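You operate a simulated robot arm through the tools that you are given. There is no shell and no other tool.

You are at the controls of a simulated robot arm. One attempt, no reset.

JOB
Dose the batch as the dosing card says.
Fine: zero the counter first; put the lance back in its cup and shut the lid of that tub afterwards; the skid pump keeps running.
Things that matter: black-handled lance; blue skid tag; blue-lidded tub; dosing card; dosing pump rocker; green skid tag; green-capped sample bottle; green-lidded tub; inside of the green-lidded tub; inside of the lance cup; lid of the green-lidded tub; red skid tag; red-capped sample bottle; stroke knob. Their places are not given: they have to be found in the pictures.

The check looks at the end state, three seconds after you hand in, the way a careful person would. Anything else that was tipped, shoved, dropped, spilled or broken makes it a failure. Lids that push on must go on centred and level and be pressed home; caps that screw on are set level and turned clockwise until they are tight.

ROBOT AND FRAMES
A 7-joint arm with a three-finger gripper, fixed in place. Base frame: the origin is at the foot of the arm, x ahead of it, y to its left, z up. Readings come in cm, degrees, newtons and seconds.
With the tool pointing down near the work surface it reaches from about 10 to 78 cm from the base axis. Its first joint turns from -166.0 to 166.0 degrees. Payload 2.69 kg.
The TCP is the grasp point between the finger pads, 2.9 cm short of the fingertips. In the tool frame z runs along the fingers and y along their closing line. The gripper opens to 12 cm. The gripper's body begins 7.8 cm behind the TCP.
Orientation is that of the tool frame in the base frame, as [roll, pitch, yaw] about the fixed x, y, z axes, in that order (R = Rz(yaw) Ry(pitch) Rx(roll)). With the fingers straight down and closing along the base's y, the tool's x points along the base's -x, its y along +y and its z along -z.

CONTROLS
- The arm moves only by the tool jog_arm. Its argument "moves" is a list of rows, each a list of 6 numbers: the shift along the base's x, y, z in units of 100 mm (1.0 is 100 mm), then the turn, a rotation vector about the base's x, y, z in units of 90 degrees (1.0 is 90 degrees). In form: [[tx, ty, tz, ax, ay, az], ...]. A call has 1 to 20 rows; each row is the pose to reach, as a shift and turn from the pose commanded when the call began. "hand" is the finger opening in mm, from 0 to 120, set as the call begins (left out, the last holds). A call with a number of a shift or a turn outside -1 to 1 is refused whole. A row lasts 0.2 s, in which the tool goes at most 5 cm and 8.6 degrees; a call with a longer step from one row to the next is refused whole, and so is a gripper value outside its range. Where a pose cannot be reached the arm comes as near as it can. A force on the tool above 60 N (or 10 N above the force at the start of the call, whichever is more), or a blocked arm, ends the call early, and 0.2 s more pass. Each finger halts on what it meets, pressing with about 40 N; the grip force reading is that of the motor and also rises with nothing between the fingers. The clock runs only during rows and for 0.2 s after the last one: add rows that repeat a pose to give the fingers time. The reply holds the time, the measured pose of the TCP, the force on the tool along the base axes, the opening and the grip force, in the units named above and with some noise, with the torque about the TCP (base axes, N m) and any sound that the robot's microphone picked up.
- Cameras (640 x 400 px; columns grow to the right, rows downward): "scene" is fixed at [4.92, -64.94, 150.42]; the picture's right is [0.65, -0.76, 0.00], its down [-0.38, -0.33, -0.87] and it looks along [0.66, 0.57, -0.50] (base axes); focal length 214 px, centre (320, 200). "wrist" rides on the gripper at [6.3, 0, -10.4] in the tool frame; the picture's right is [0.00, 1.00, 0.00], its down [-0.83, 0.00, -0.56] and it looks along [-0.56, 0.00, 0.83] (tool axes); focal length 275 px, centre (320, 200).
- grab_frame(camera): a new picture of that camera. The clock stands still meanwhile.
- slide_trunk(by): slides the trunk up (or, below 0, down) by that many cm; the arm rides with it, the base frame stays. It gives what a move gives, with no picture.
- measure_at(camera, pixels): there is no depth. For up to 12 entries [column, row, z] of the newest picture of that camera ("zoom" is the newest enlarged one), the place [x, y] in the base frame at which the ray of that pixel passes the height z, good to about 0.2 cm. The clock stands still meanwhile.
- enlarge(camera, box): a new picture of the part [left, top, right, bottom] of that camera's present view, enlarged. The clock stands still meanwhile.
- hand_in(): hands the job in; it is judged then, once.

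Unless the task says otherwise, let go and move clear before handing in.

The tools are called after "Call:" as name(argument=value, ...) on one line, values as JSON. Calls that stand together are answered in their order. jog_arm: Moves the arm, as the interface text tells. Its arguments: {"type":"object","properties":{"moves":{"type":"array"},"hand":{"type":"number"}},"required":["moves"]} The other tools are called the same way: slide_trunk (by) slides the trunk up or down; grab_frame (camera) takes a picture; measure_at (camera, pixels) gives the place at which the rays of pixels pass given heights; enlarge (camera, box) takes an enlarged picture of a part of a camera's view; hand_in () hands the job in.

At the start:

```text
t: 0.0
eef_pos: [17.32, -47.63, 138.9]
ee_rot: [180.0, 0.0, 180.0]
ft_force: [-0.2, 0.4, 0.2]
moment: [0.04, -0.01, -0.02]
gripper_width: 12.0
finger_force: 0.1
trunk travel left (down, up): [-47.5, 11.1]
```

scene: 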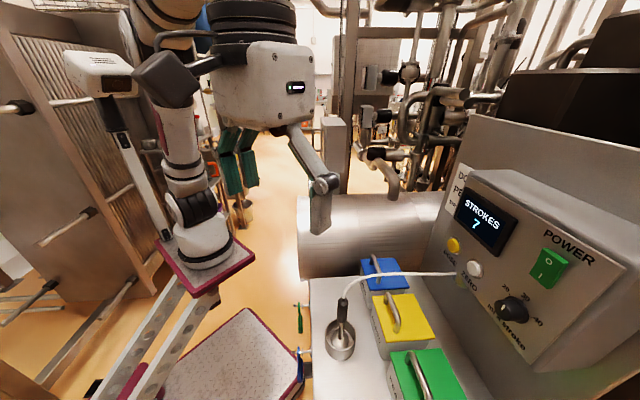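
wrist: 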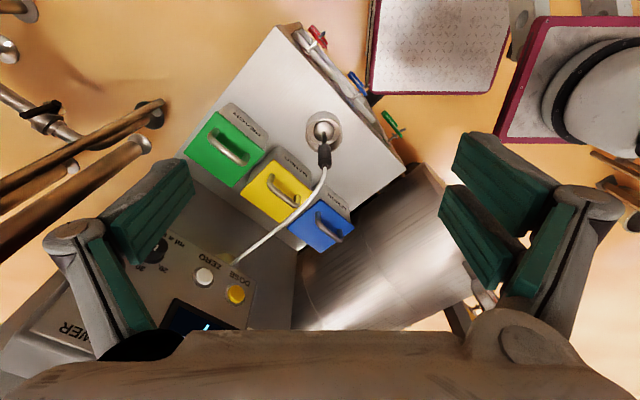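

The scene shows a dosing pump with a counter reading "STROKES 7", three tubs (blue, yellow, green), and a lance in a cup at about (340,340). I'll enlarge several areas to find the dosing card and read the labels.

Call:
enlarge(camera="scene", box=[430, 150, 630, 370])

Call:
enlarge(camera="scene", box=[280, 240, 480, 400])

Call:
enlarge(camera="wrist", box=[180, 20, 420, 260])

Call:
enlarge(camera="wrist", box=[40, 200, 300, 370])

```text
1.82 times, centred on (530, 260) of scene
```

zoom: 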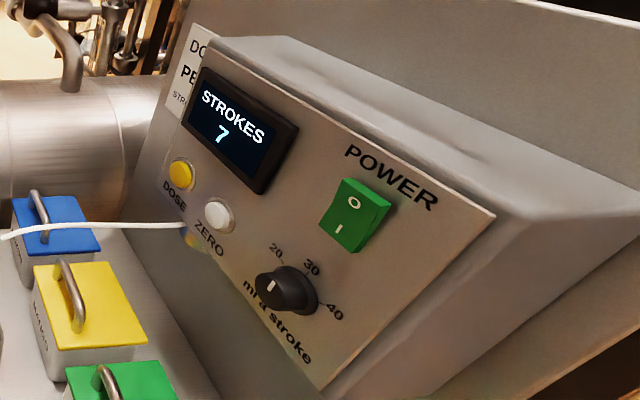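

```text
2.50 times, centred on (380, 320) of scene
```

zoom: 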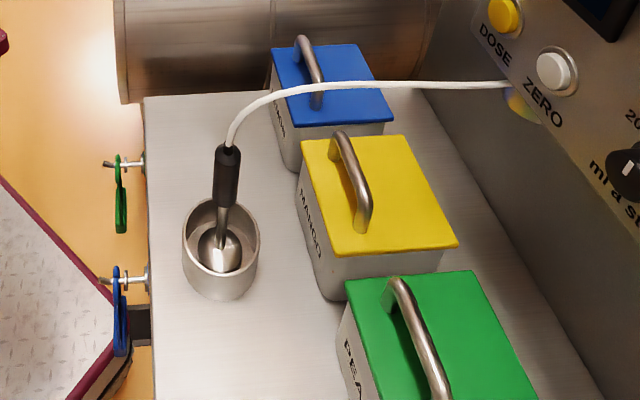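

```text
1.67 times, centred on (300, 140) of wrist
```

zoom: 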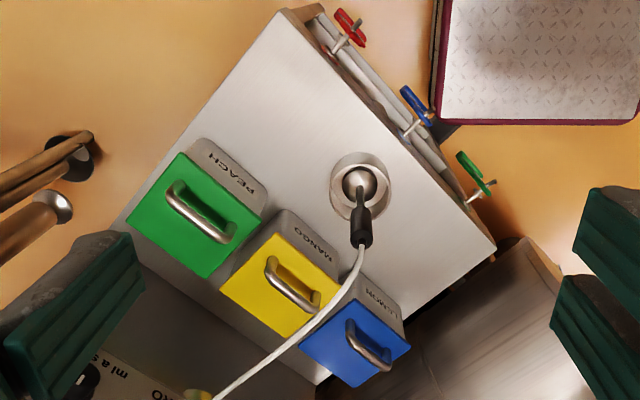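

```text
2.35 times, centred on (170, 285) of wrist
```

zoom: 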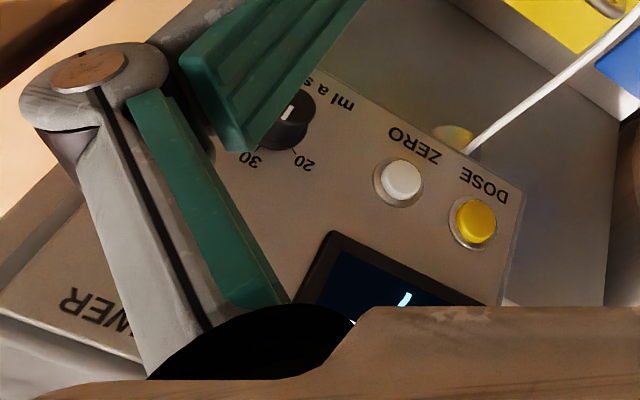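

The dosing card sits behind the pump's box at about (460,180), with "DO… PE… STR…" showing and the rest hidden. I'll zoom in on it and on the counter and knob before moving.

Call:
enlarge(camera="scene", box=[435, 155, 515, 225])

Call:
enlarge(camera="scene", box=[470, 270, 570, 360])

Call:
enlarge(camera="scene", box=[500, 230, 600, 300])

Call:
enlarge(camera="scene", box=[270, 280, 340, 400])

```text
5.71 times, centred on (475, 190) of scene
```

zoom: 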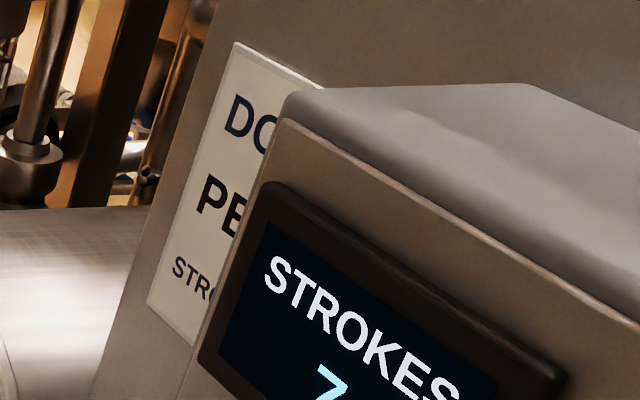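

```text
4.44 times, centred on (520, 315) of scene
```

zoom: 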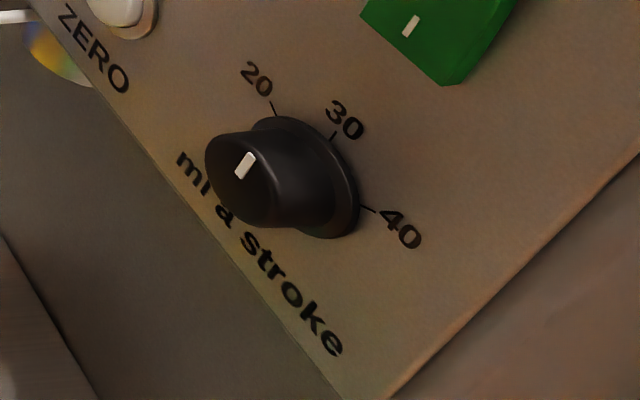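

```text
5.71 times, centred on (550, 265) of scene
```

zoom: 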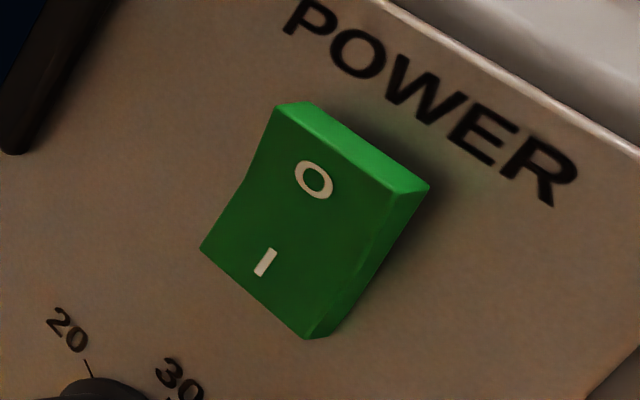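

```text
3.33 times, centred on (305, 340) of scene
```

zoom: 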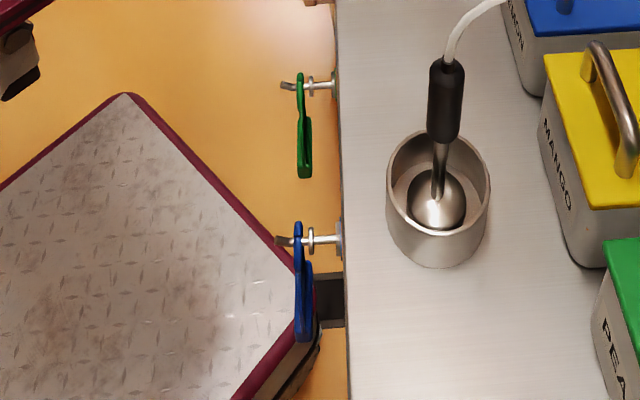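

The card's left edge at scene (445–459, 162–208) shows "DO/PE/STR", and the rest is behind the pump box. I'm turning the wrist camera towards the panel, pitching forward and yawing to about -43°, while moving forward in free space.

Call:
jog_arm(moves=[[0.1, 0.05, -0.03, -0.0233, -0.0592, -0.0439], [0.2, 0.1, -0.06, -0.0466, -0.1184, -0.0878], [0.3, 0.15, -0.09, -0.0699, -0.1776, -0.1317], [0.4, 0.2, -0.12, -0.0932, -0.2368, -0.1756], [0.5, 0.25, -0.15, -0.1165, -0.296, -0.2195], [0.6, 0.3, -0.18, -0.1398, -0.3552, -0.2634], [0.7, 0.35, -0.21, -0.1631, -0.4144, -0.3073], [0.8, 0.4, -0.24, -0.1864, -0.4736, -0.3512], [0.9, 0.45, -0.27, -0.2097, -0.5328, -0.3951], [1.0, 0.5, -0.3, -0.233, -0.592, -0.439], [1.0, 0.5, -0.3, -0.233, -0.592, -0.439]])

```text
t: 2.4
eef_pos: [27.34, -42.78, 135.84]
ee_rot: [179.8, 56.0, 136.7]
ft_force: [-0.1, -0.2, 0.2]
moment: [0.0, -0.01, 0.02]
gripper_width: 12.01
finger_force: 0.0
trunk travel left (down, up): [-47.5, 11.1]
```

The arm followed the command cleanly, and the pose now reads pitch 56, yaw 137. I'll check what the wrist camera sees from here.

Call:
grab_frame(camera="wrist")

Call:
grab_frame(camera="scene")

```text
taken
```

wrist: 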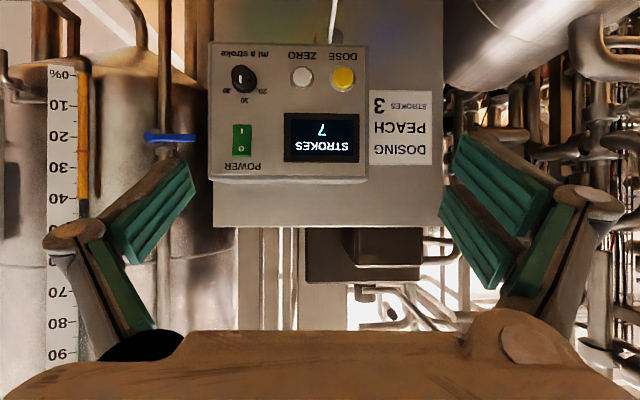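

```text
taken
```

scene: 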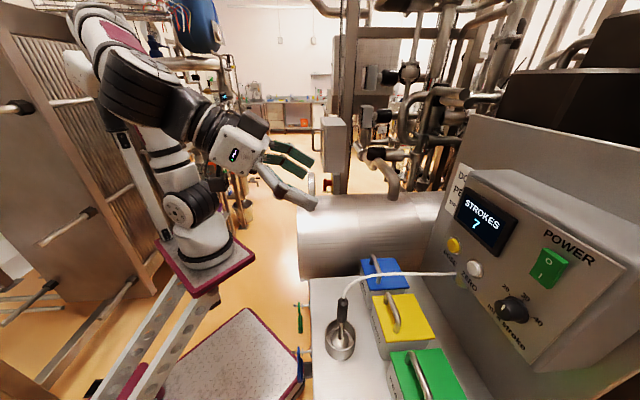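

The upside-down card at wrist (400,127) reads "DOSING / PEACH / STROKES 3". I'll enlarge the card, the knob and the rocker to confirm them.

Call:
enlarge(camera="wrist", box=[365, 85, 440, 170])

Call:
enlarge(camera="wrist", box=[205, 40, 285, 110])

Call:
enlarge(camera="wrist", box=[205, 35, 375, 185])

Call:
enlarge(camera="wrist", box=[30, 50, 110, 370])

```text
4.71 times, centred on (402, 128) of wrist
```

zoom: 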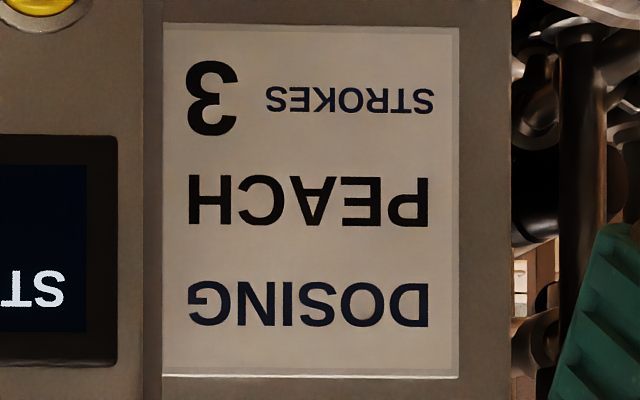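

```text
5.71 times, centred on (245, 75) of wrist
```

zoom: 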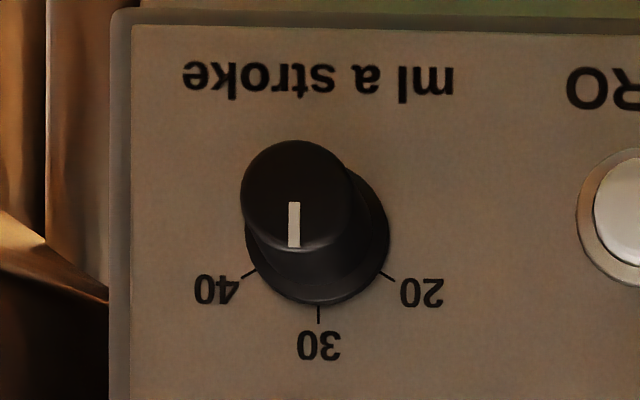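

```text
2.67 times, centred on (290, 110) of wrist
```

zoom: 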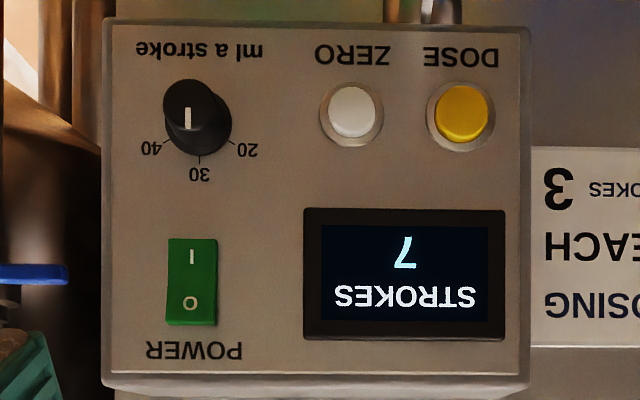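

```text
1.25 times, centred on (70, 210) of wrist
```

zoom: 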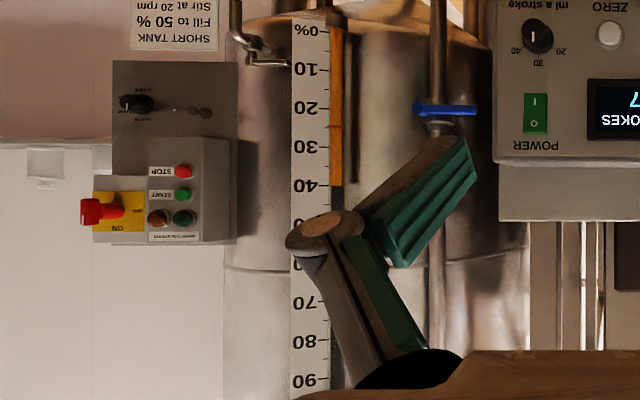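

The card reads "DOSING PEACH STROKES 3". The knob already points at 30, the rocker has its I side pressed in, and the counter shows 7. Next I'll pitch the tool back down and lower the trunk to survey the tubs and the lance.

Call:
jog_arm(moves=[[-0.02, -0.12, 0, 0.0606, 0.065, 0], [-0.04, -0.24, 0, 0.1211, 0.13, 0], [-0.06, -0.37, 0, 0.1817, 0.195, 0], [-0.08, -0.5, 0, 0.2423, 0.26, 0], [-0.1, -0.62, 0, 0.3029, 0.325, 0], [-0.12, -0.75, 0, 0.3634, 0.39, 0], [-0.13, -0.87, 0, 0.424, 0.455, 0], [-0.13, -0.87, 0, 0.424, 0.455, 0]])

Call:
slide_trunk(by=-20)

Call:
grab_frame(camera="wrist")

Call:
grab_frame(camera="scene")

```text
t: 4.2
eef_pos: [26.02, -51.5, 135.94]
ee_rot: [180.0, -0.2, 136.9]
ft_force: [-0.1, 0.1, 0.0]
moment: [0.0, -0.01, 0.01]
gripper_width: 12.01
finger_force: 0.1
trunk travel left (down, up): [-47.5, 11.1]
```

```text
t: 6.4
eef_pos: [25.98, -51.46, 115.84]
ee_rot: [-179.9, 0.0, 136.9]
ft_force: [-0.6, 0.4, -0.1]
moment: [0.02, -0.03, 0.02]
gripper_width: 12.0
finger_force: 0.2
trunk travel left (down, up): [-27.5, 31.1]
```

```text
taken
```

wrist: 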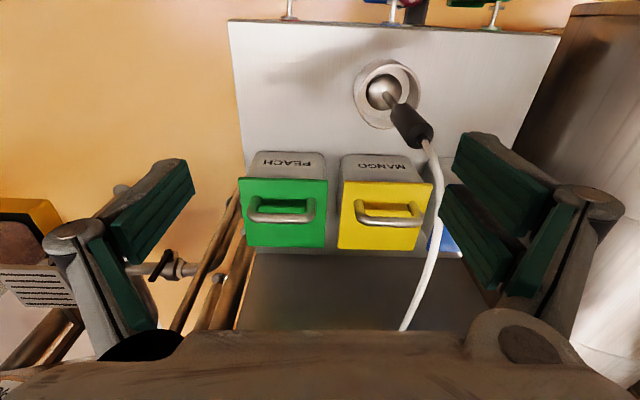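

```text
taken
```

scene: 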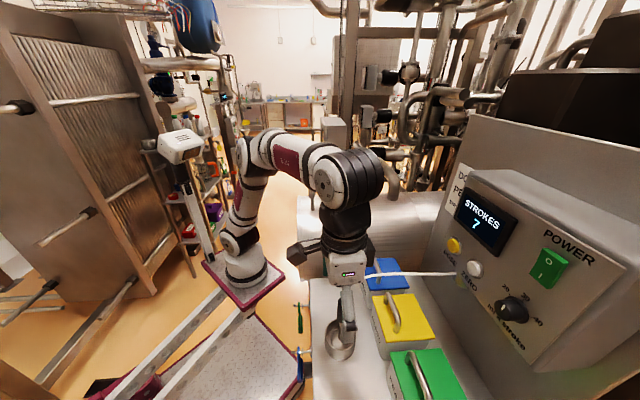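

The green PEACH tub is at wrist (285,215) and the lance leans in its cup at (390,95). I'll enlarge both, plus the tag rail along the near edge.

Call:
enlarge(camera="wrist", box=[230, 140, 350, 260])

Call:
enlarge(camera="wrist", box=[340, 50, 460, 150])

Call:
enlarge(camera="scene", box=[310, 250, 480, 400])

Call:
enlarge(camera="wrist", box=[230, 0, 570, 60])

```text
3.33 times, centred on (290, 200) of wrist
```

zoom: 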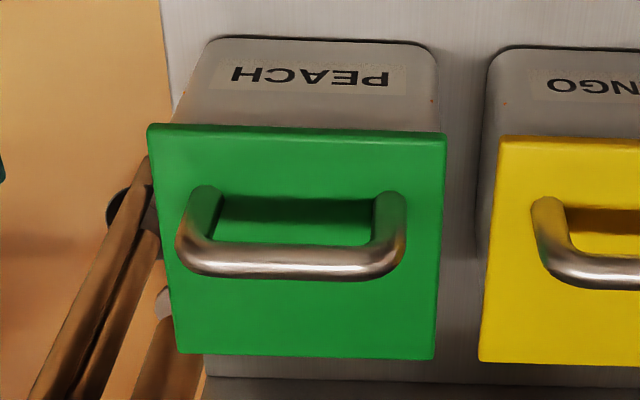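

```text
4.00 times, centred on (400, 100) of wrist
```

zoom: 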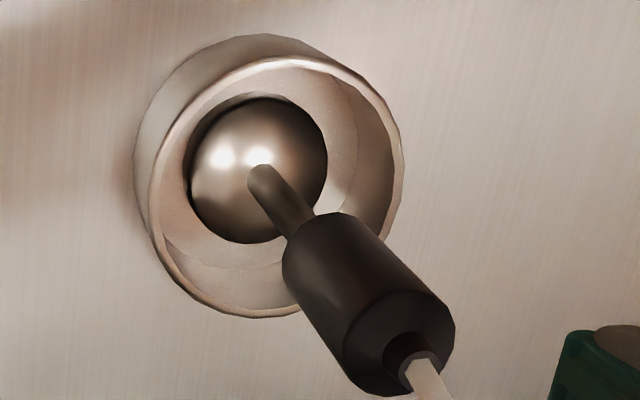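

```text
2.67 times, centred on (395, 325) of scene
```

zoom: 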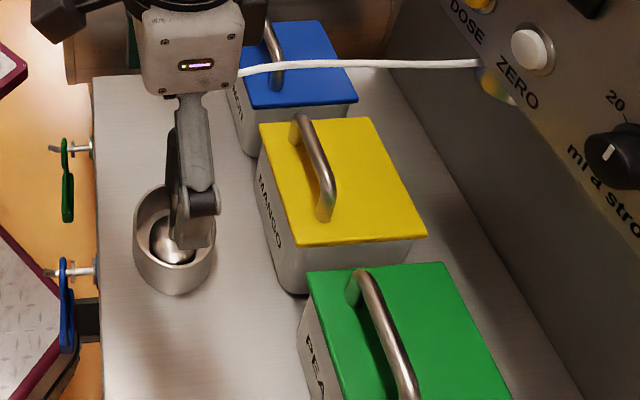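

```text
1.88 times, centred on (400, 30) of wrist
```

zoom: 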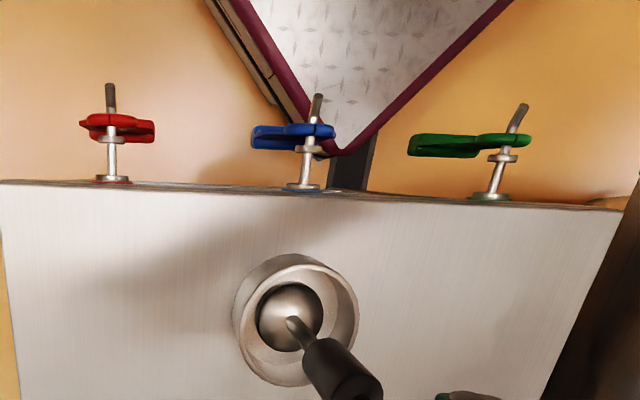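

The lance appears to stand upright on its ball foot, and the tub lids are flat plates with arched handles running along the row. I'll find heights by comparing the scene and wrist rays for the same points: green lid corners, handle ends, cup rim and table edge.

Call:
measure_at(camera="scene", pixels=[[390, 350.4, 86], [390, 350.4, 88], [390, 350.4, 90], [390, 350.4, 92], [440.9, 348.1, 86], [440.9, 348.1, 88], [440.9, 348.1, 90], [440.9, 348.1, 92], [312, 280, 72], [312, 280, 76], [312, 280, 78], [312, 280, 80]])

Call:
measure_at(camera="wrist", pixels=[[328.1, 181.4, 86], [328.1, 181.4, 88], [328.1, 181.4, 90], [328.1, 181.4, 92], [323.9, 247.4, 86], [323.9, 247.4, 88], [323.9, 247.4, 90], [323.9, 247.4, 92], [560, 36, 72], [560, 36, 76], [560, 36, 78], [560, 36, 80]])

```text
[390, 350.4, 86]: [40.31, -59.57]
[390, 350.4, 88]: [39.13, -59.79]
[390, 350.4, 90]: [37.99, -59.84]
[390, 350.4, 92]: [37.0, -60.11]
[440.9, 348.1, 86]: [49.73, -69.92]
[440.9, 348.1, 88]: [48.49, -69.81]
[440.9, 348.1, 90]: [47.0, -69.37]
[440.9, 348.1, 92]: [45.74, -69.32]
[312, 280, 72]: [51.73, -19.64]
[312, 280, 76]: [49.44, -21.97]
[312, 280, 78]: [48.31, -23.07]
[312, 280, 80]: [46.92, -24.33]
```

```text
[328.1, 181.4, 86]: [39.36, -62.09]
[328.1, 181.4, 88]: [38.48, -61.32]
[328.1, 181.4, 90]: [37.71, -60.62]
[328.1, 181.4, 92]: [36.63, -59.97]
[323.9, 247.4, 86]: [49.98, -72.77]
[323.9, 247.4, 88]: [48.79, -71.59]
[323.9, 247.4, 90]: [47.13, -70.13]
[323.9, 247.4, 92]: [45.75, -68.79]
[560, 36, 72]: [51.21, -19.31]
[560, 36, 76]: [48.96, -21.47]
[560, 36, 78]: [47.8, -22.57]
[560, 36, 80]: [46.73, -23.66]
```

Lid top comes out near z≈91.5, with its +v edge running from (36.9,-60.1) to (46.1,-69.2), so the skid is turned 45°. Now I'll get the other lid corners, the handle, the cup rim and the tags.

Call:
measure_at(camera="wrist", pixels=[[239, 177.5, 91.5], [328.1, 181.4, 91.5], [323.9, 247.4, 91.5], [247.4, 245.9, 91.5], [255.5, 197, 91.5], [310.5, 198.5, 91.5], [281, 218, 95], [281, 218, 97], [248, 215, 95], [315.5, 215, 95], [434, 251, 91.5], [341, 182, 91.5]])

Call:
measure_at(camera="wrist", pixels=[[388.5, 96.5, 84], [388.5, 96.5, 82], [388.5, 96.5, 86], [230, 20, 78], [560, 36, 78], [246, 245, 78], [291, 17, 78], [394, 23, 78], [494, 29, 78], [408, 118, 95], [423, 139, 100], [423, 139, 97]])

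Call:
measure_at(camera="scene", pixels=[[340.4, 335, 84], [340.4, 335, 82], [340.4, 335, 86], [339, 360, 76], [339, 360, 78], [339, 360, 80], [344.5, 297, 100], [344.5, 297, 97], [344.5, 297, 103], [342.7, 321, 92], [342.7, 321, 90], [342.7, 321, 94]])

```text
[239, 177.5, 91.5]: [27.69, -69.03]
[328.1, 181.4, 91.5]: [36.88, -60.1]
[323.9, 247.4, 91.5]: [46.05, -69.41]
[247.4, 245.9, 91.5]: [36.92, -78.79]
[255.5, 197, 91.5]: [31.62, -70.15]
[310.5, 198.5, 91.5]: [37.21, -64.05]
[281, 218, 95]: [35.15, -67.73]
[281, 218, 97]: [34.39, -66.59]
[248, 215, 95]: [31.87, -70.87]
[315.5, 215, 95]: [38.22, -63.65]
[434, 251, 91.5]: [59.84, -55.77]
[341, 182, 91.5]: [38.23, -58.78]
```

```text
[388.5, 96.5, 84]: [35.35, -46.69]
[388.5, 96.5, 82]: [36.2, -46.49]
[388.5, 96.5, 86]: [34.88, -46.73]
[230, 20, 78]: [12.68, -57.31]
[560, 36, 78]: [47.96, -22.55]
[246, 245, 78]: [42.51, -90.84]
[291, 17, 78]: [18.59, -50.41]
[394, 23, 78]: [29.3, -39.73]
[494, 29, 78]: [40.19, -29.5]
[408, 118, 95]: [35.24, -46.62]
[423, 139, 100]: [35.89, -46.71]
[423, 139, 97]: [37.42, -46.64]
```

```text
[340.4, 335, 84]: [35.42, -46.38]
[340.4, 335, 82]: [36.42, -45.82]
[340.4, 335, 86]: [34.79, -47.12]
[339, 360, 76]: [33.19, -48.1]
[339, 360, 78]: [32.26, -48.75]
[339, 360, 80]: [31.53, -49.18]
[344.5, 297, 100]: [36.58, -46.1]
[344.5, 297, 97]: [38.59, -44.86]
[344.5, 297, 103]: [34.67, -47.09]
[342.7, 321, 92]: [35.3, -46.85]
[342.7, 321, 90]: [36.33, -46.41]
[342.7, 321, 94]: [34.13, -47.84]
```

The lid measures about 13×13 cm, centred at (36.9,-69.3). Its handle bar sits about 3 cm towards the robot from centre at z≈96.5, which hints at a hinge on the far side. I'll turn the hand +88° so the fingers close across the bar, move above the tub, and look.

Call:
jog_arm(moves=[[0.05, -0.1, 0, 0, 0, 0.089], [0.1, -0.2, 0, 0, 0, 0.178], [0.15, -0.3, 0, 0, 0, 0.267], [0.2, -0.4, 0, 0, 0, 0.356], [0.25, -0.5, 0, 0, 0, 0.445], [0.3, -0.6, 0, 0, 0, 0.534], [0.35, -0.7, 0, 0, 0, 0.623], [0.4, -0.8, 0, 0, 0, 0.712], [0.45, -0.9, 0, 0, 0, 0.801], [0.5, -1.0, 0, 0, 0, 0.89], [0.5, -1.0, 0, 0, 0, 0.979], [0.5, -1.0, 0, 0, 0, 0.979]])

Call:
grab_frame(camera="wrist")

Call:
grab_frame(camera="scene")

```text
t: 9.0
eef_pos: [30.96, -61.55, 115.85]
ee_rot: [-179.9, 0.1, -134.8]
ft_force: [-0.2, -0.8, -0.6]
moment: [-0.01, 0.01, 0.04]
gripper_width: 11.97
finger_force: 0.0
trunk travel left (down, up): [-27.5, 31.1]
```

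```text
taken
```

wrist: 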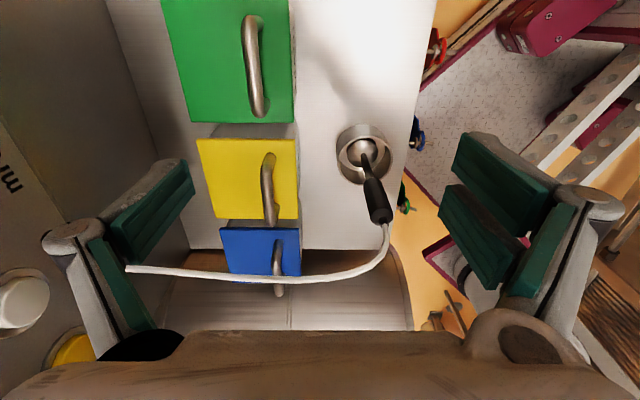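

```text
taken
```

scene: 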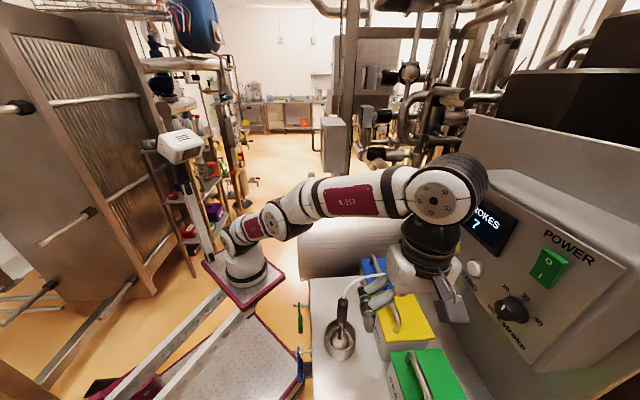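

Looking along the row now: image left is the panel side. I'll enlarge the lids to look for a hinge on the panel side.

Call:
enlarge(camera="wrist", box=[150, 0, 310, 120])

Call:
enlarge(camera="wrist", box=[180, 120, 320, 300])

Call:
enlarge(camera="wrist", box=[310, 100, 430, 240])

Call:
enlarge(camera="scene", box=[370, 320, 480, 400])

```text
3.33 times, centred on (230, 60) of wrist
```

zoom: 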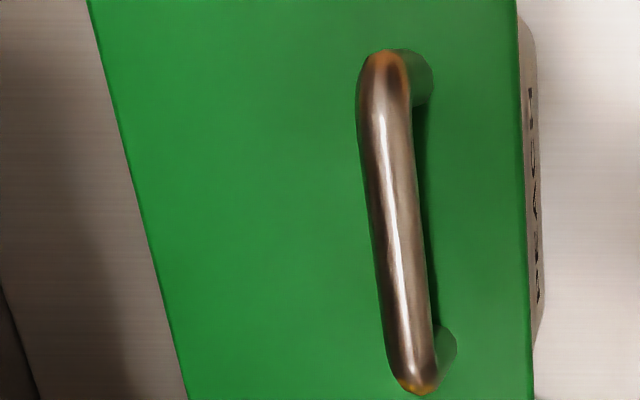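

```text
2.22 times, centred on (250, 210) of wrist
```

zoom: 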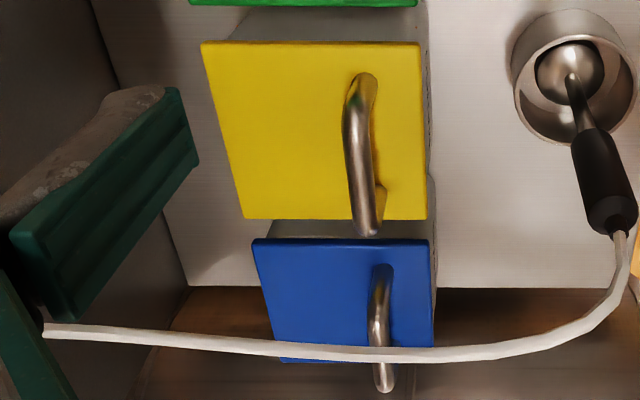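

```text
2.86 times, centred on (370, 170) of wrist
```

zoom: 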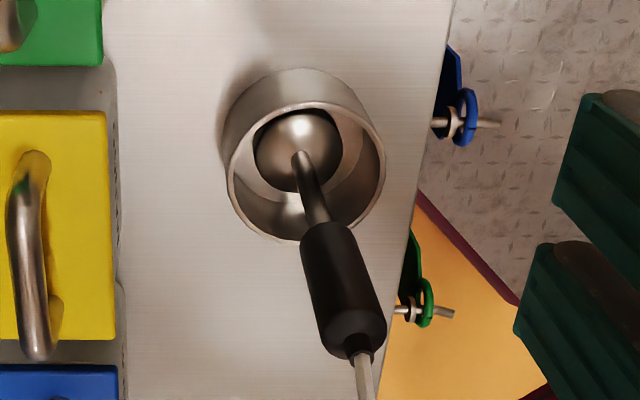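

```text
5.00 times, centred on (425, 360) of scene
```

zoom: 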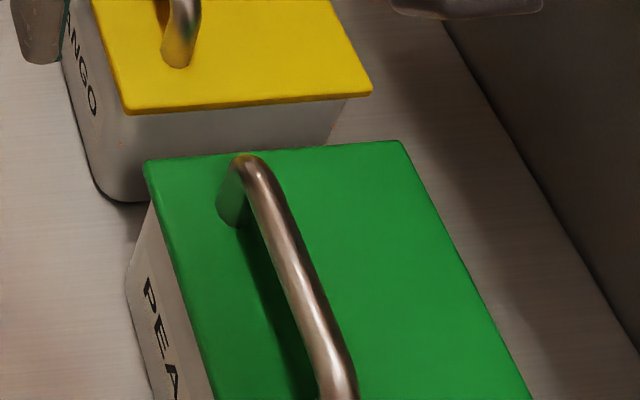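

No hinge hardware is visible, but the handle is clearly offset to the robot side. I'll pin down the bar's position and height from this second viewpoint, and the cup and lance as well.

Call:
measure_at(camera="wrist", pixels=[[254, 69, 94], [254, 69, 95], [254, 69, 96], [254, 69, 97], [249.5, 16.5, 95], [249.5, 16.5, 96], [259.4, 115.5, 95], [259.4, 115.5, 96], [363, 150, 84], [363, 150, 86], [379, 205, 100], [379, 205, 98]])

Call:
measure_at(camera="wrist", pixels=[[293, 119, 91.5], [192, 121, 91.5], [161.5, 0, 91.5], [289, 0, 91.5], [384, 228, 100], [384, 228, 102], [384, 228, 104], [372, 182, 94], [372, 182, 96], [364, 150, 80], [130, 268, 110], [330, 278, 105]])

```text
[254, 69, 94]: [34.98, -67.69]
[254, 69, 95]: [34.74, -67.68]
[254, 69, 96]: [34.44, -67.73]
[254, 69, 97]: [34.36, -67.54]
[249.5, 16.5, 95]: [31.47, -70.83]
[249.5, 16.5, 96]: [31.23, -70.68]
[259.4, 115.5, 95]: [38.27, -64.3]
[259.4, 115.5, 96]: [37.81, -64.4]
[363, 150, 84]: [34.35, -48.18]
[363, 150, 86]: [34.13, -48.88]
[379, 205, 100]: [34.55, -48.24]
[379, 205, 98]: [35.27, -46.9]
```

```text
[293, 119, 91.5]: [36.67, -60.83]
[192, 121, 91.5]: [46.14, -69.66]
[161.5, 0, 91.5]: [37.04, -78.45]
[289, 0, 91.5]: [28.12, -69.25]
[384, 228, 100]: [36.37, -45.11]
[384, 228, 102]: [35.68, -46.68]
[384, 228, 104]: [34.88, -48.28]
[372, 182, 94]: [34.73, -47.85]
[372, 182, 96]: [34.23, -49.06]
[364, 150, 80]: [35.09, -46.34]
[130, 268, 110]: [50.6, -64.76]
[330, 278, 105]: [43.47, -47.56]
```

The two views agree on the bar: centre (34.9,-67.7), z≈95, running along the row. I'll approach with fingers 6 cm apart and come straight down over it.

Call:
jog_arm(moves=[[0.13, -0.2, -0.1, 0, 0, 0], [0.26, -0.4, -0.25, 0, 0, 0], [0.394, -0.615, -0.45, 0, 0, 0], [0.394, -0.615, -0.75, 0, 0, 0], [0.394, -0.615, -1.0, 0, 0, 0], [0.394, -0.615, -1.0, 0, 0, 0]], hand=60)

Call:
grab_frame(camera="wrist")

Call:
grab_frame(camera="scene")

```text
t: 10.4
eef_pos: [35.09, -67.42, 105.81]
ee_rot: [-179.9, 0.0, -134.9]
ft_force: [0.2, -0.3, -0.3]
moment: [0.0, -0.01, -0.01]
gripper_width: 5.99
finger_force: 0.1
out of reach, approached as far as the arm can: row 1, 2, 3, 4
trunk travel left (down, up): [-27.5, 31.1]
```

```text
taken
```

wrist: 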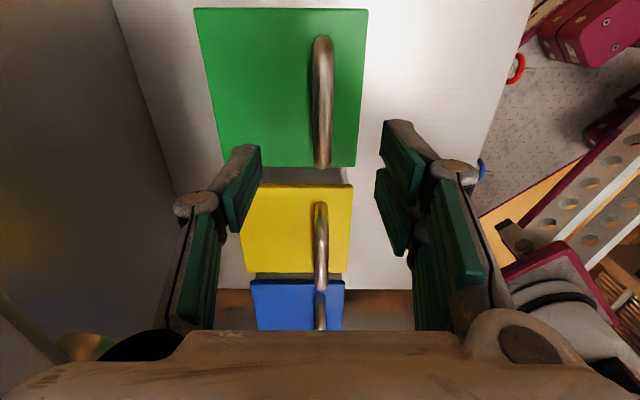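

```text
taken
```

scene: 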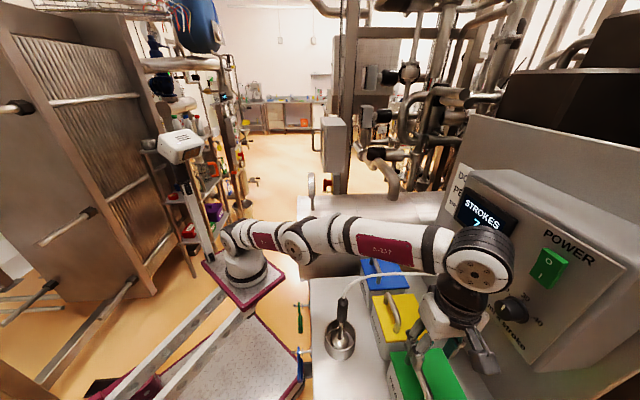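

The bar lies centred between the fingers at column ≈321, though the higher rows were at the edge of reach. I'll go straight down 10 cm, still open, so the pads straddle the bar.

Call:
jog_arm(moves=[[0, 0, -0.3, 0, 0, 0], [0, 0, -0.6, 0, 0, 0], [0, 0, -0.85, 0, 0, 0], [0, 0, -1.0, 0, 0, 0], [0, 0, -1.0, 0, 0, 0]], hand=60)

Call:
grab_frame(camera="wrist")

Call:
enlarge(camera="scene", box=[360, 280, 540, 400])

```text
t: 11.6
eef_pos: [35.07, -67.6, 96.07]
ee_rot: [-179.9, 0.0, -134.8]
ft_force: [1.2, 0.2, -0.5]
moment: [0.0, 0.02, 0.01]
gripper_width: 5.99
finger_force: 0.1
trunk travel left (down, up): [-27.5, 31.1]
```

```text
taken
```

wrist: 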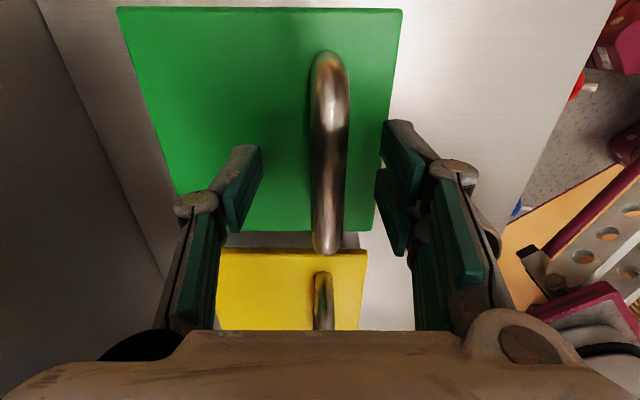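

```text
3.33 times, centred on (450, 340) of scene
```

zoom: 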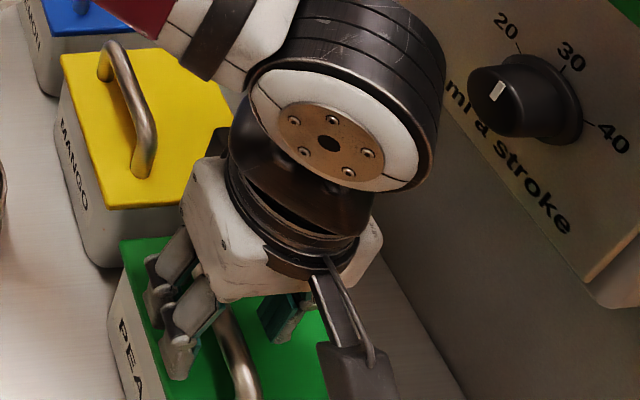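

The bar passes between the pads with the TCP right over it. I'll drop 0.6 cm more and then close on the bar.

Call:
jog_arm(moves=[[-0.02, 0.02, -0.06, 0, 0, 0], [-0.02, 0.02, -0.06, 0, 0, 0]], hand=60)

Call:
jog_arm(moves=[[0, 0, 0, 0, 0, 0], [0, 0, 0, 0, 0, 0], [0, 0, 0, 0, 0, 0], [0, 0, 0, 0, 0, 0]], hand=0)

Call:
grab_frame(camera="wrist")

```text
t: 12.2
eef_pos: [34.89, -67.34, 95.4]
ee_rot: [-180.0, 0.0, -134.8]
ft_force: [-0.7, -0.4, -0.3]
moment: [0.0, 0.03, 0.02]
gripper_width: 5.98
finger_force: 0.1
trunk travel left (down, up): [-27.5, 31.1]
```

```text
t: 13.2
eef_pos: [34.82, -67.33, 95.43]
ee_rot: [-179.9, 0.1, -135.0]
ft_force: [-2.7, 5.7, 1.0]
moment: [0.05, -0.05, -0.04]
gripper_width: 1.42
finger_force: 40.7
trunk travel left (down, up): [-27.5, 31.1]
```

```text
taken
```

wrist: 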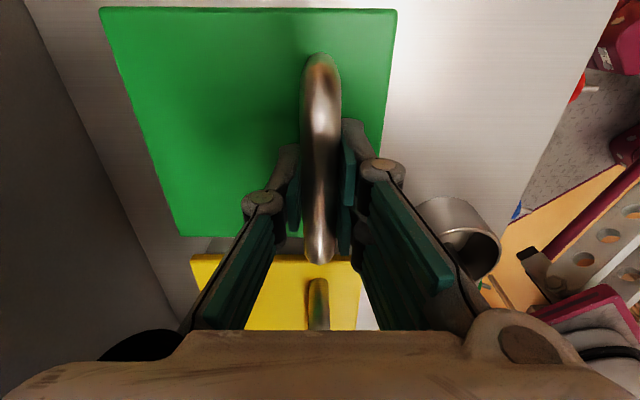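

The grip is holding the bar at 1.42 cm. I'll try a small 0.5 cm lift and watch the forces and the picture to learn whether the lid is hinged or loose.

Call:
jog_arm(moves=[[0, 0, 0.02, 0, 0, 0], [0, 0, 0.04, 0, 0, 0], [0, 0, 0.06, 0, 0, 0], [0, 0, 0.06, 0, 0, 0]])

Call:
grab_frame(camera="wrist")

Call:
enlarge(camera="scene", box=[360, 320, 520, 400])

```text
t: 14.2
eef_pos: [34.91, -67.47, 95.95]
ee_rot: [-179.9, 0.1, -134.9]
ft_force: [7.6, -15.0, -12.4]
moment: [0.12, 0.17, -0.14]
gripper_width: 1.42
finger_force: 40.4
trunk travel left (down, up): [-27.5, 31.1]
```

```text
taken
```

wrist: 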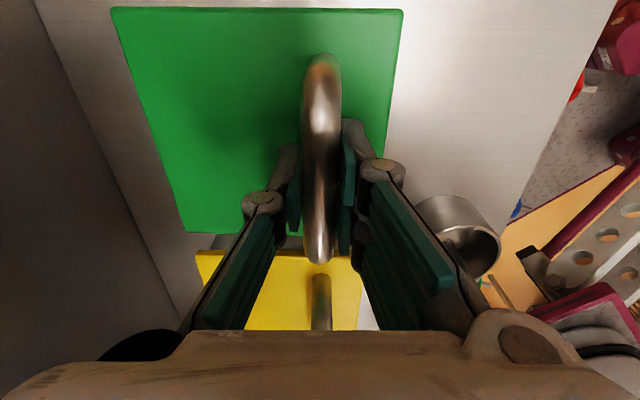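

```text
4.00 times, centred on (440, 360) of scene
```

zoom: 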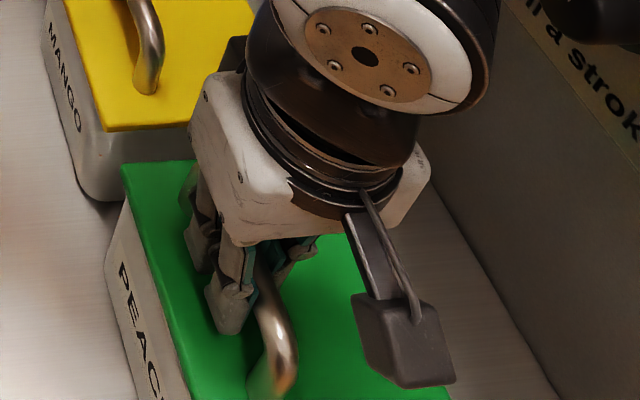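

The 0.55 cm lift produced a pull of about 16 N towards the panel and 12 N downward, which matches a lid hinged along its panel side. I'll follow an arc around that hinge to about 15° and check the forces.

Call:
jog_arm(moves=[[0.0271, -0.0271, 0.0169, 0, 0, 0], [0.043, -0.043, 0.053, 0, 0, 0], [0.0588, -0.0588, 0.0902, 0, 0, 0], [0.077, -0.077, 0.125, 0, 0, 0], [0.095, -0.095, 0.1592, 0, 0, 0], [0.095, -0.095, 0.1592, 0, 0, 0]])

Call:
grab_frame(camera="wrist")

Call:
enlarge(camera="scene", box=[360, 300, 520, 400])

```text
t: 15.6
eef_pos: [35.85, -68.27, 97.51]
ee_rot: [180.0, 0.0, -134.9]
ft_force: [-2.4, 9.5, 4.4]
moment: [0.44, -0.29, -0.04]
gripper_width: 1.43
finger_force: 40.4
trunk travel left (down, up): [-27.5, 31.1]
```

```text
taken
```

wrist: 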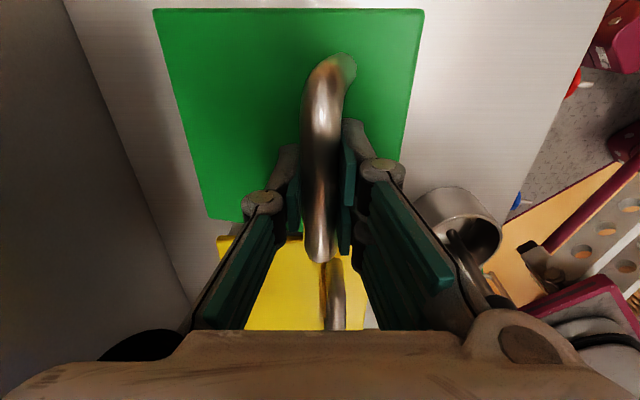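

```text
4.00 times, centred on (440, 350) of scene
```

zoom: 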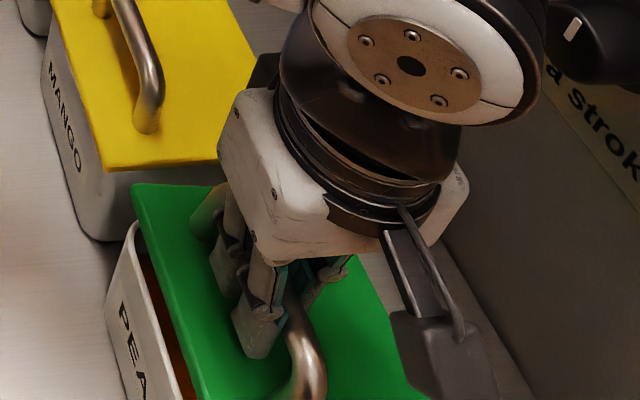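

The lid is tilting open as expected, with the front gap showing PEACH contents, and forces are small. I'll continue the arc to about 40° while leaning the hand back so the wrist stays away from the panel.

Call:
jog_arm(moves=[[0.02, -0.02, 0.034, -0.0275, -0.0275, 0], [0.0417, -0.0417, 0.0668, -0.055, -0.055, 0], [0.064, -0.064, 0.098, -0.0825, -0.0825, 0], [0.0872, -0.0872, 0.1279, -0.11, -0.11, 0], [0.111, -0.111, 0.156, -0.1375, -0.1375, 0], [0.1364, -0.1364, 0.1833, -0.165, -0.165, 0], [0.162, -0.162, 0.209, -0.1925, -0.1925, 0], [0.1889, -0.1889, 0.2324, -0.22, -0.22, 0], [0.216, -0.216, 0.254, -0.2475, -0.2475, 0], [0.2442, -0.2442, 0.2748, -0.275, -0.275, 0], [0.2442, -0.2442, 0.2748, -0.275, -0.275, 0]])

Call:
grab_frame(camera="wrist")

Call:
grab_frame(camera="scene")

```text
t: 18.0
eef_pos: [38.28, -70.77, 100.07]
ee_rot: [-145.0, 0.0, -134.9]
ft_force: [-1.9, 0.5, -2.2]
moment: [0.24, -0.03, 0.03]
gripper_width: 1.42
finger_force: 40.8
trunk travel left (down, up): [-27.5, 31.1]
```

```text
taken
```

wrist: 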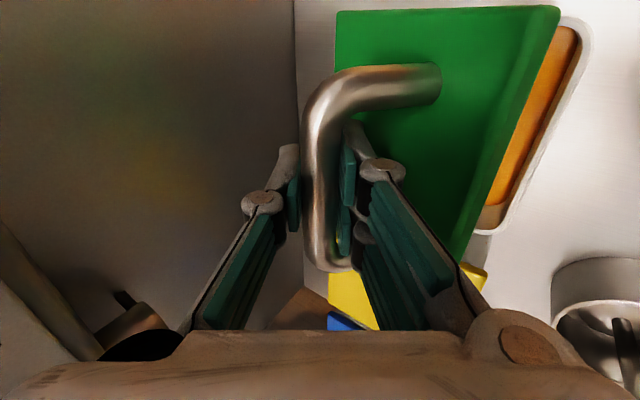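

```text
taken
```

scene: 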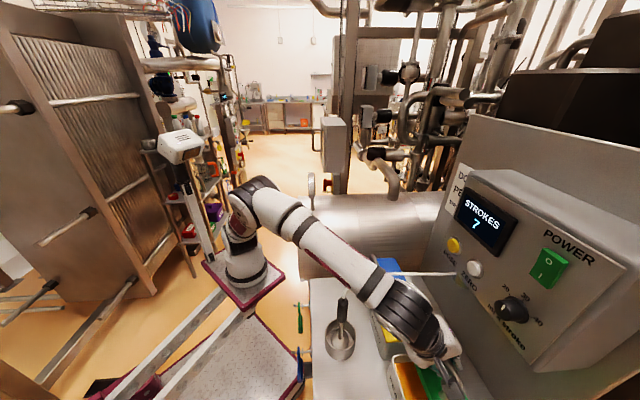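

The lid is about 41° open, orange contents are visible, and residual forces are under 3 N. I'll follow the arc on to about 60°.

Call:
jog_arm(moves=[[0.028, -0.028, 0.019, -0.005, -0.005, 0], [0.0577, -0.0577, 0.0355, -0.01, -0.01, 0], [0.087, -0.087, 0.051, -0.015, -0.015, 0], [0.1173, -0.1173, 0.0638, -0.02, -0.02, 0], [0.148, -0.148, 0.075, -0.025, -0.025, 0], [0.1785, -0.1785, 0.0845, -0.03, -0.03, 0], [0.21, -0.21, 0.0915, -0.035, -0.035, 0], [0.2407, -0.2407, 0.0976, -0.04, -0.04, 0], [0.2407, -0.2407, 0.0976, -0.04, -0.04, 0]])

Call:
grab_frame(camera="wrist")

Call:
grab_frame(camera="scene")

```text
t: 20.0
eef_pos: [40.77, -73.27, 101.3]
ee_rot: [-139.8, 0.0, -134.9]
ft_force: [-1.5, 2.1, 0.2]
moment: [0.22, -0.09, 0.08]
gripper_width: 1.4
finger_force: 40.3
trunk travel left (down, up): [-27.5, 31.1]
```

```text
taken
```

wrist: 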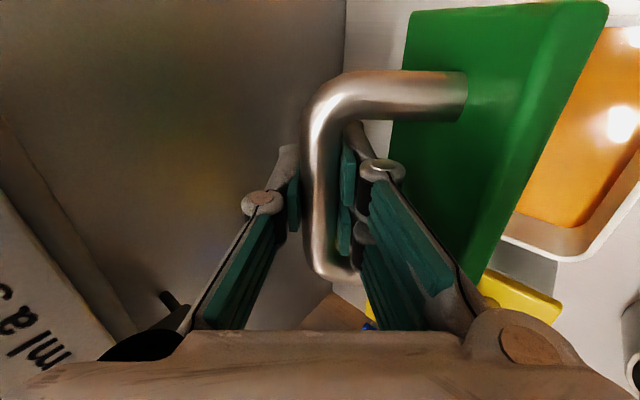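

```text
taken
```

scene: 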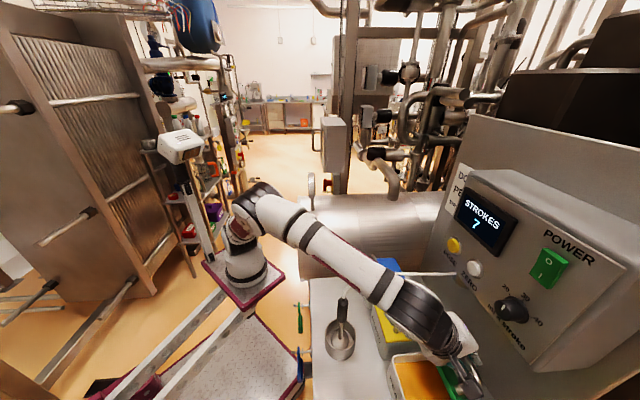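

The lid is around 62° open with almost no force on the tool. I'll loosen the fingers slightly to 22 mm, leaving the front finger as a stop, to see whether the hinge holds by itself.

Call:
jog_arm(moves=[[0, 0, 0, 0, 0, 0], [0, 0, 0, 0, 0, 0], [0, 0, 0, 0, 0, 0], [0, 0, 0, 0, 0, 0]], hand=22)

Call:
grab_frame(camera="wrist")

Call:
enlarge(camera="wrist", box=[220, 60, 500, 300])

```text
t: 21.0
eef_pos: [40.62, -73.16, 101.07]
ee_rot: [-139.8, 0.0, -134.9]
ft_force: [-1.0, 1.1, 0.2]
moment: [0.03, 0.0, 0.0]
gripper_width: 2.17
finger_force: 0.0
trunk travel left (down, up): [-27.5, 31.1]
```

```text
taken
```

wrist: 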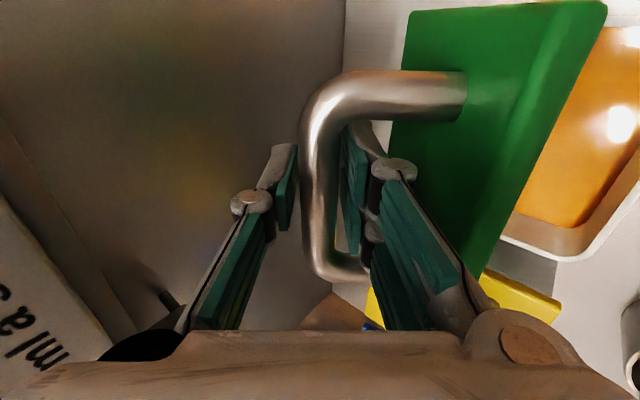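

```text
1.67 times, centred on (360, 180) of wrist
```

zoom: 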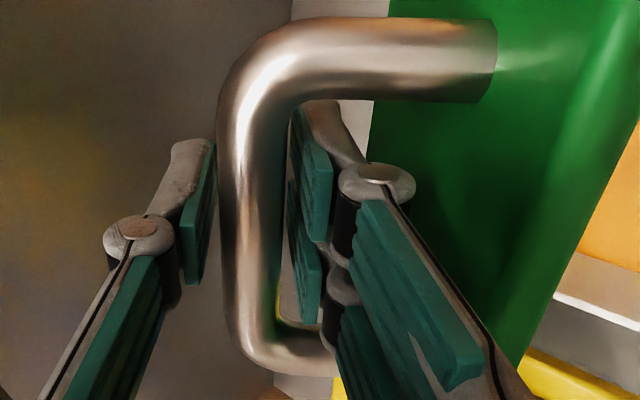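

The bar seems to have stayed put, with a gap on each side. I'll open a bit wider to 34 mm to confirm the hinge holds.

Call:
jog_arm(moves=[[0, 0, 0, 0, 0, 0], [0, 0, 0, 0, 0, 0], [0, 0, 0, 0, 0, 0], [0, 0, 0, 0, 0, 0]], hand=34)

Call:
enlarge(camera="wrist", box=[220, 60, 500, 300])

```text
t: 22.0
eef_pos: [40.69, -73.15, 101.11]
ee_rot: [-139.9, 0.0, -134.9]
ft_force: [-0.2, -0.2, -0.2]
moment: [-0.02, 0.0, -0.01]
gripper_width: 3.42
finger_force: 0.2
trunk travel left (down, up): [-27.5, 31.1]
```

```text
1.67 times, centred on (360, 180) of wrist
```

zoom: 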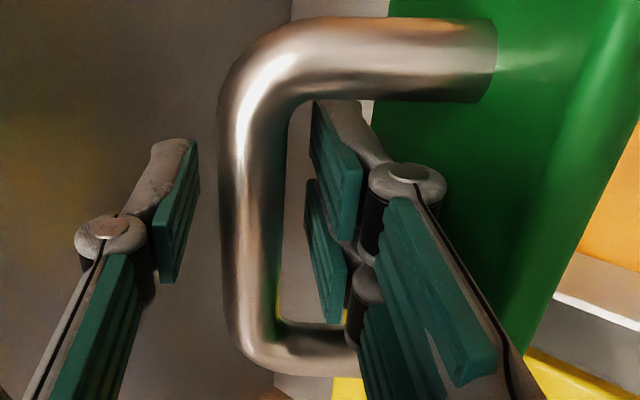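

The hinge has friction and holds the lid at about 62°, so I can let go of the handle. I'll narrow the fingers to 24 mm so they clear the lid edge and back out along the tool axis.

Call:
jog_arm(moves=[[0, 0, 0, 0, 0, 0], [0, 0, 0, 0, 0, 0], [-0.068, 0.068, 0.115, 0, 0, 0], [-0.136, 0.136, 0.23, 0, 0, 0], [-0.205, 0.205, 0.345, 0, 0, 0], [-0.273, 0.273, 0.46, 0, 0, 0], [-0.364, 0.364, 0.613, 0, 0, 0], [-0.364, 0.364, 0.613, 0, 0, 0]], hand=24)

Call:
grab_frame(camera="wrist")

Call:
grab_frame(camera="scene")

```text
t: 23.8
eef_pos: [36.96, -69.49, 107.28]
ee_rot: [-140.0, 0.0, -134.9]
ft_force: [0.3, -0.8, 0.6]
moment: [-0.02, 0.01, -0.02]
gripper_width: 2.41
finger_force: 0.0
trunk travel left (down, up): [-27.5, 31.1]
```

```text
taken
```

wrist: 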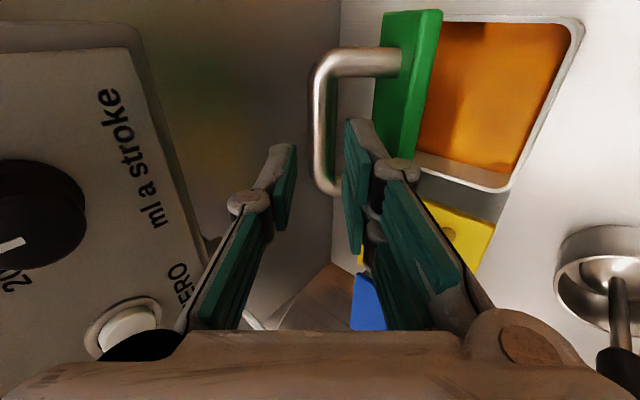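

```text
taken
```

scene: 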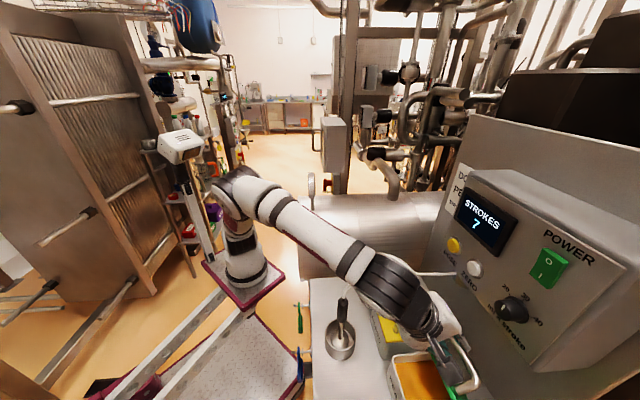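

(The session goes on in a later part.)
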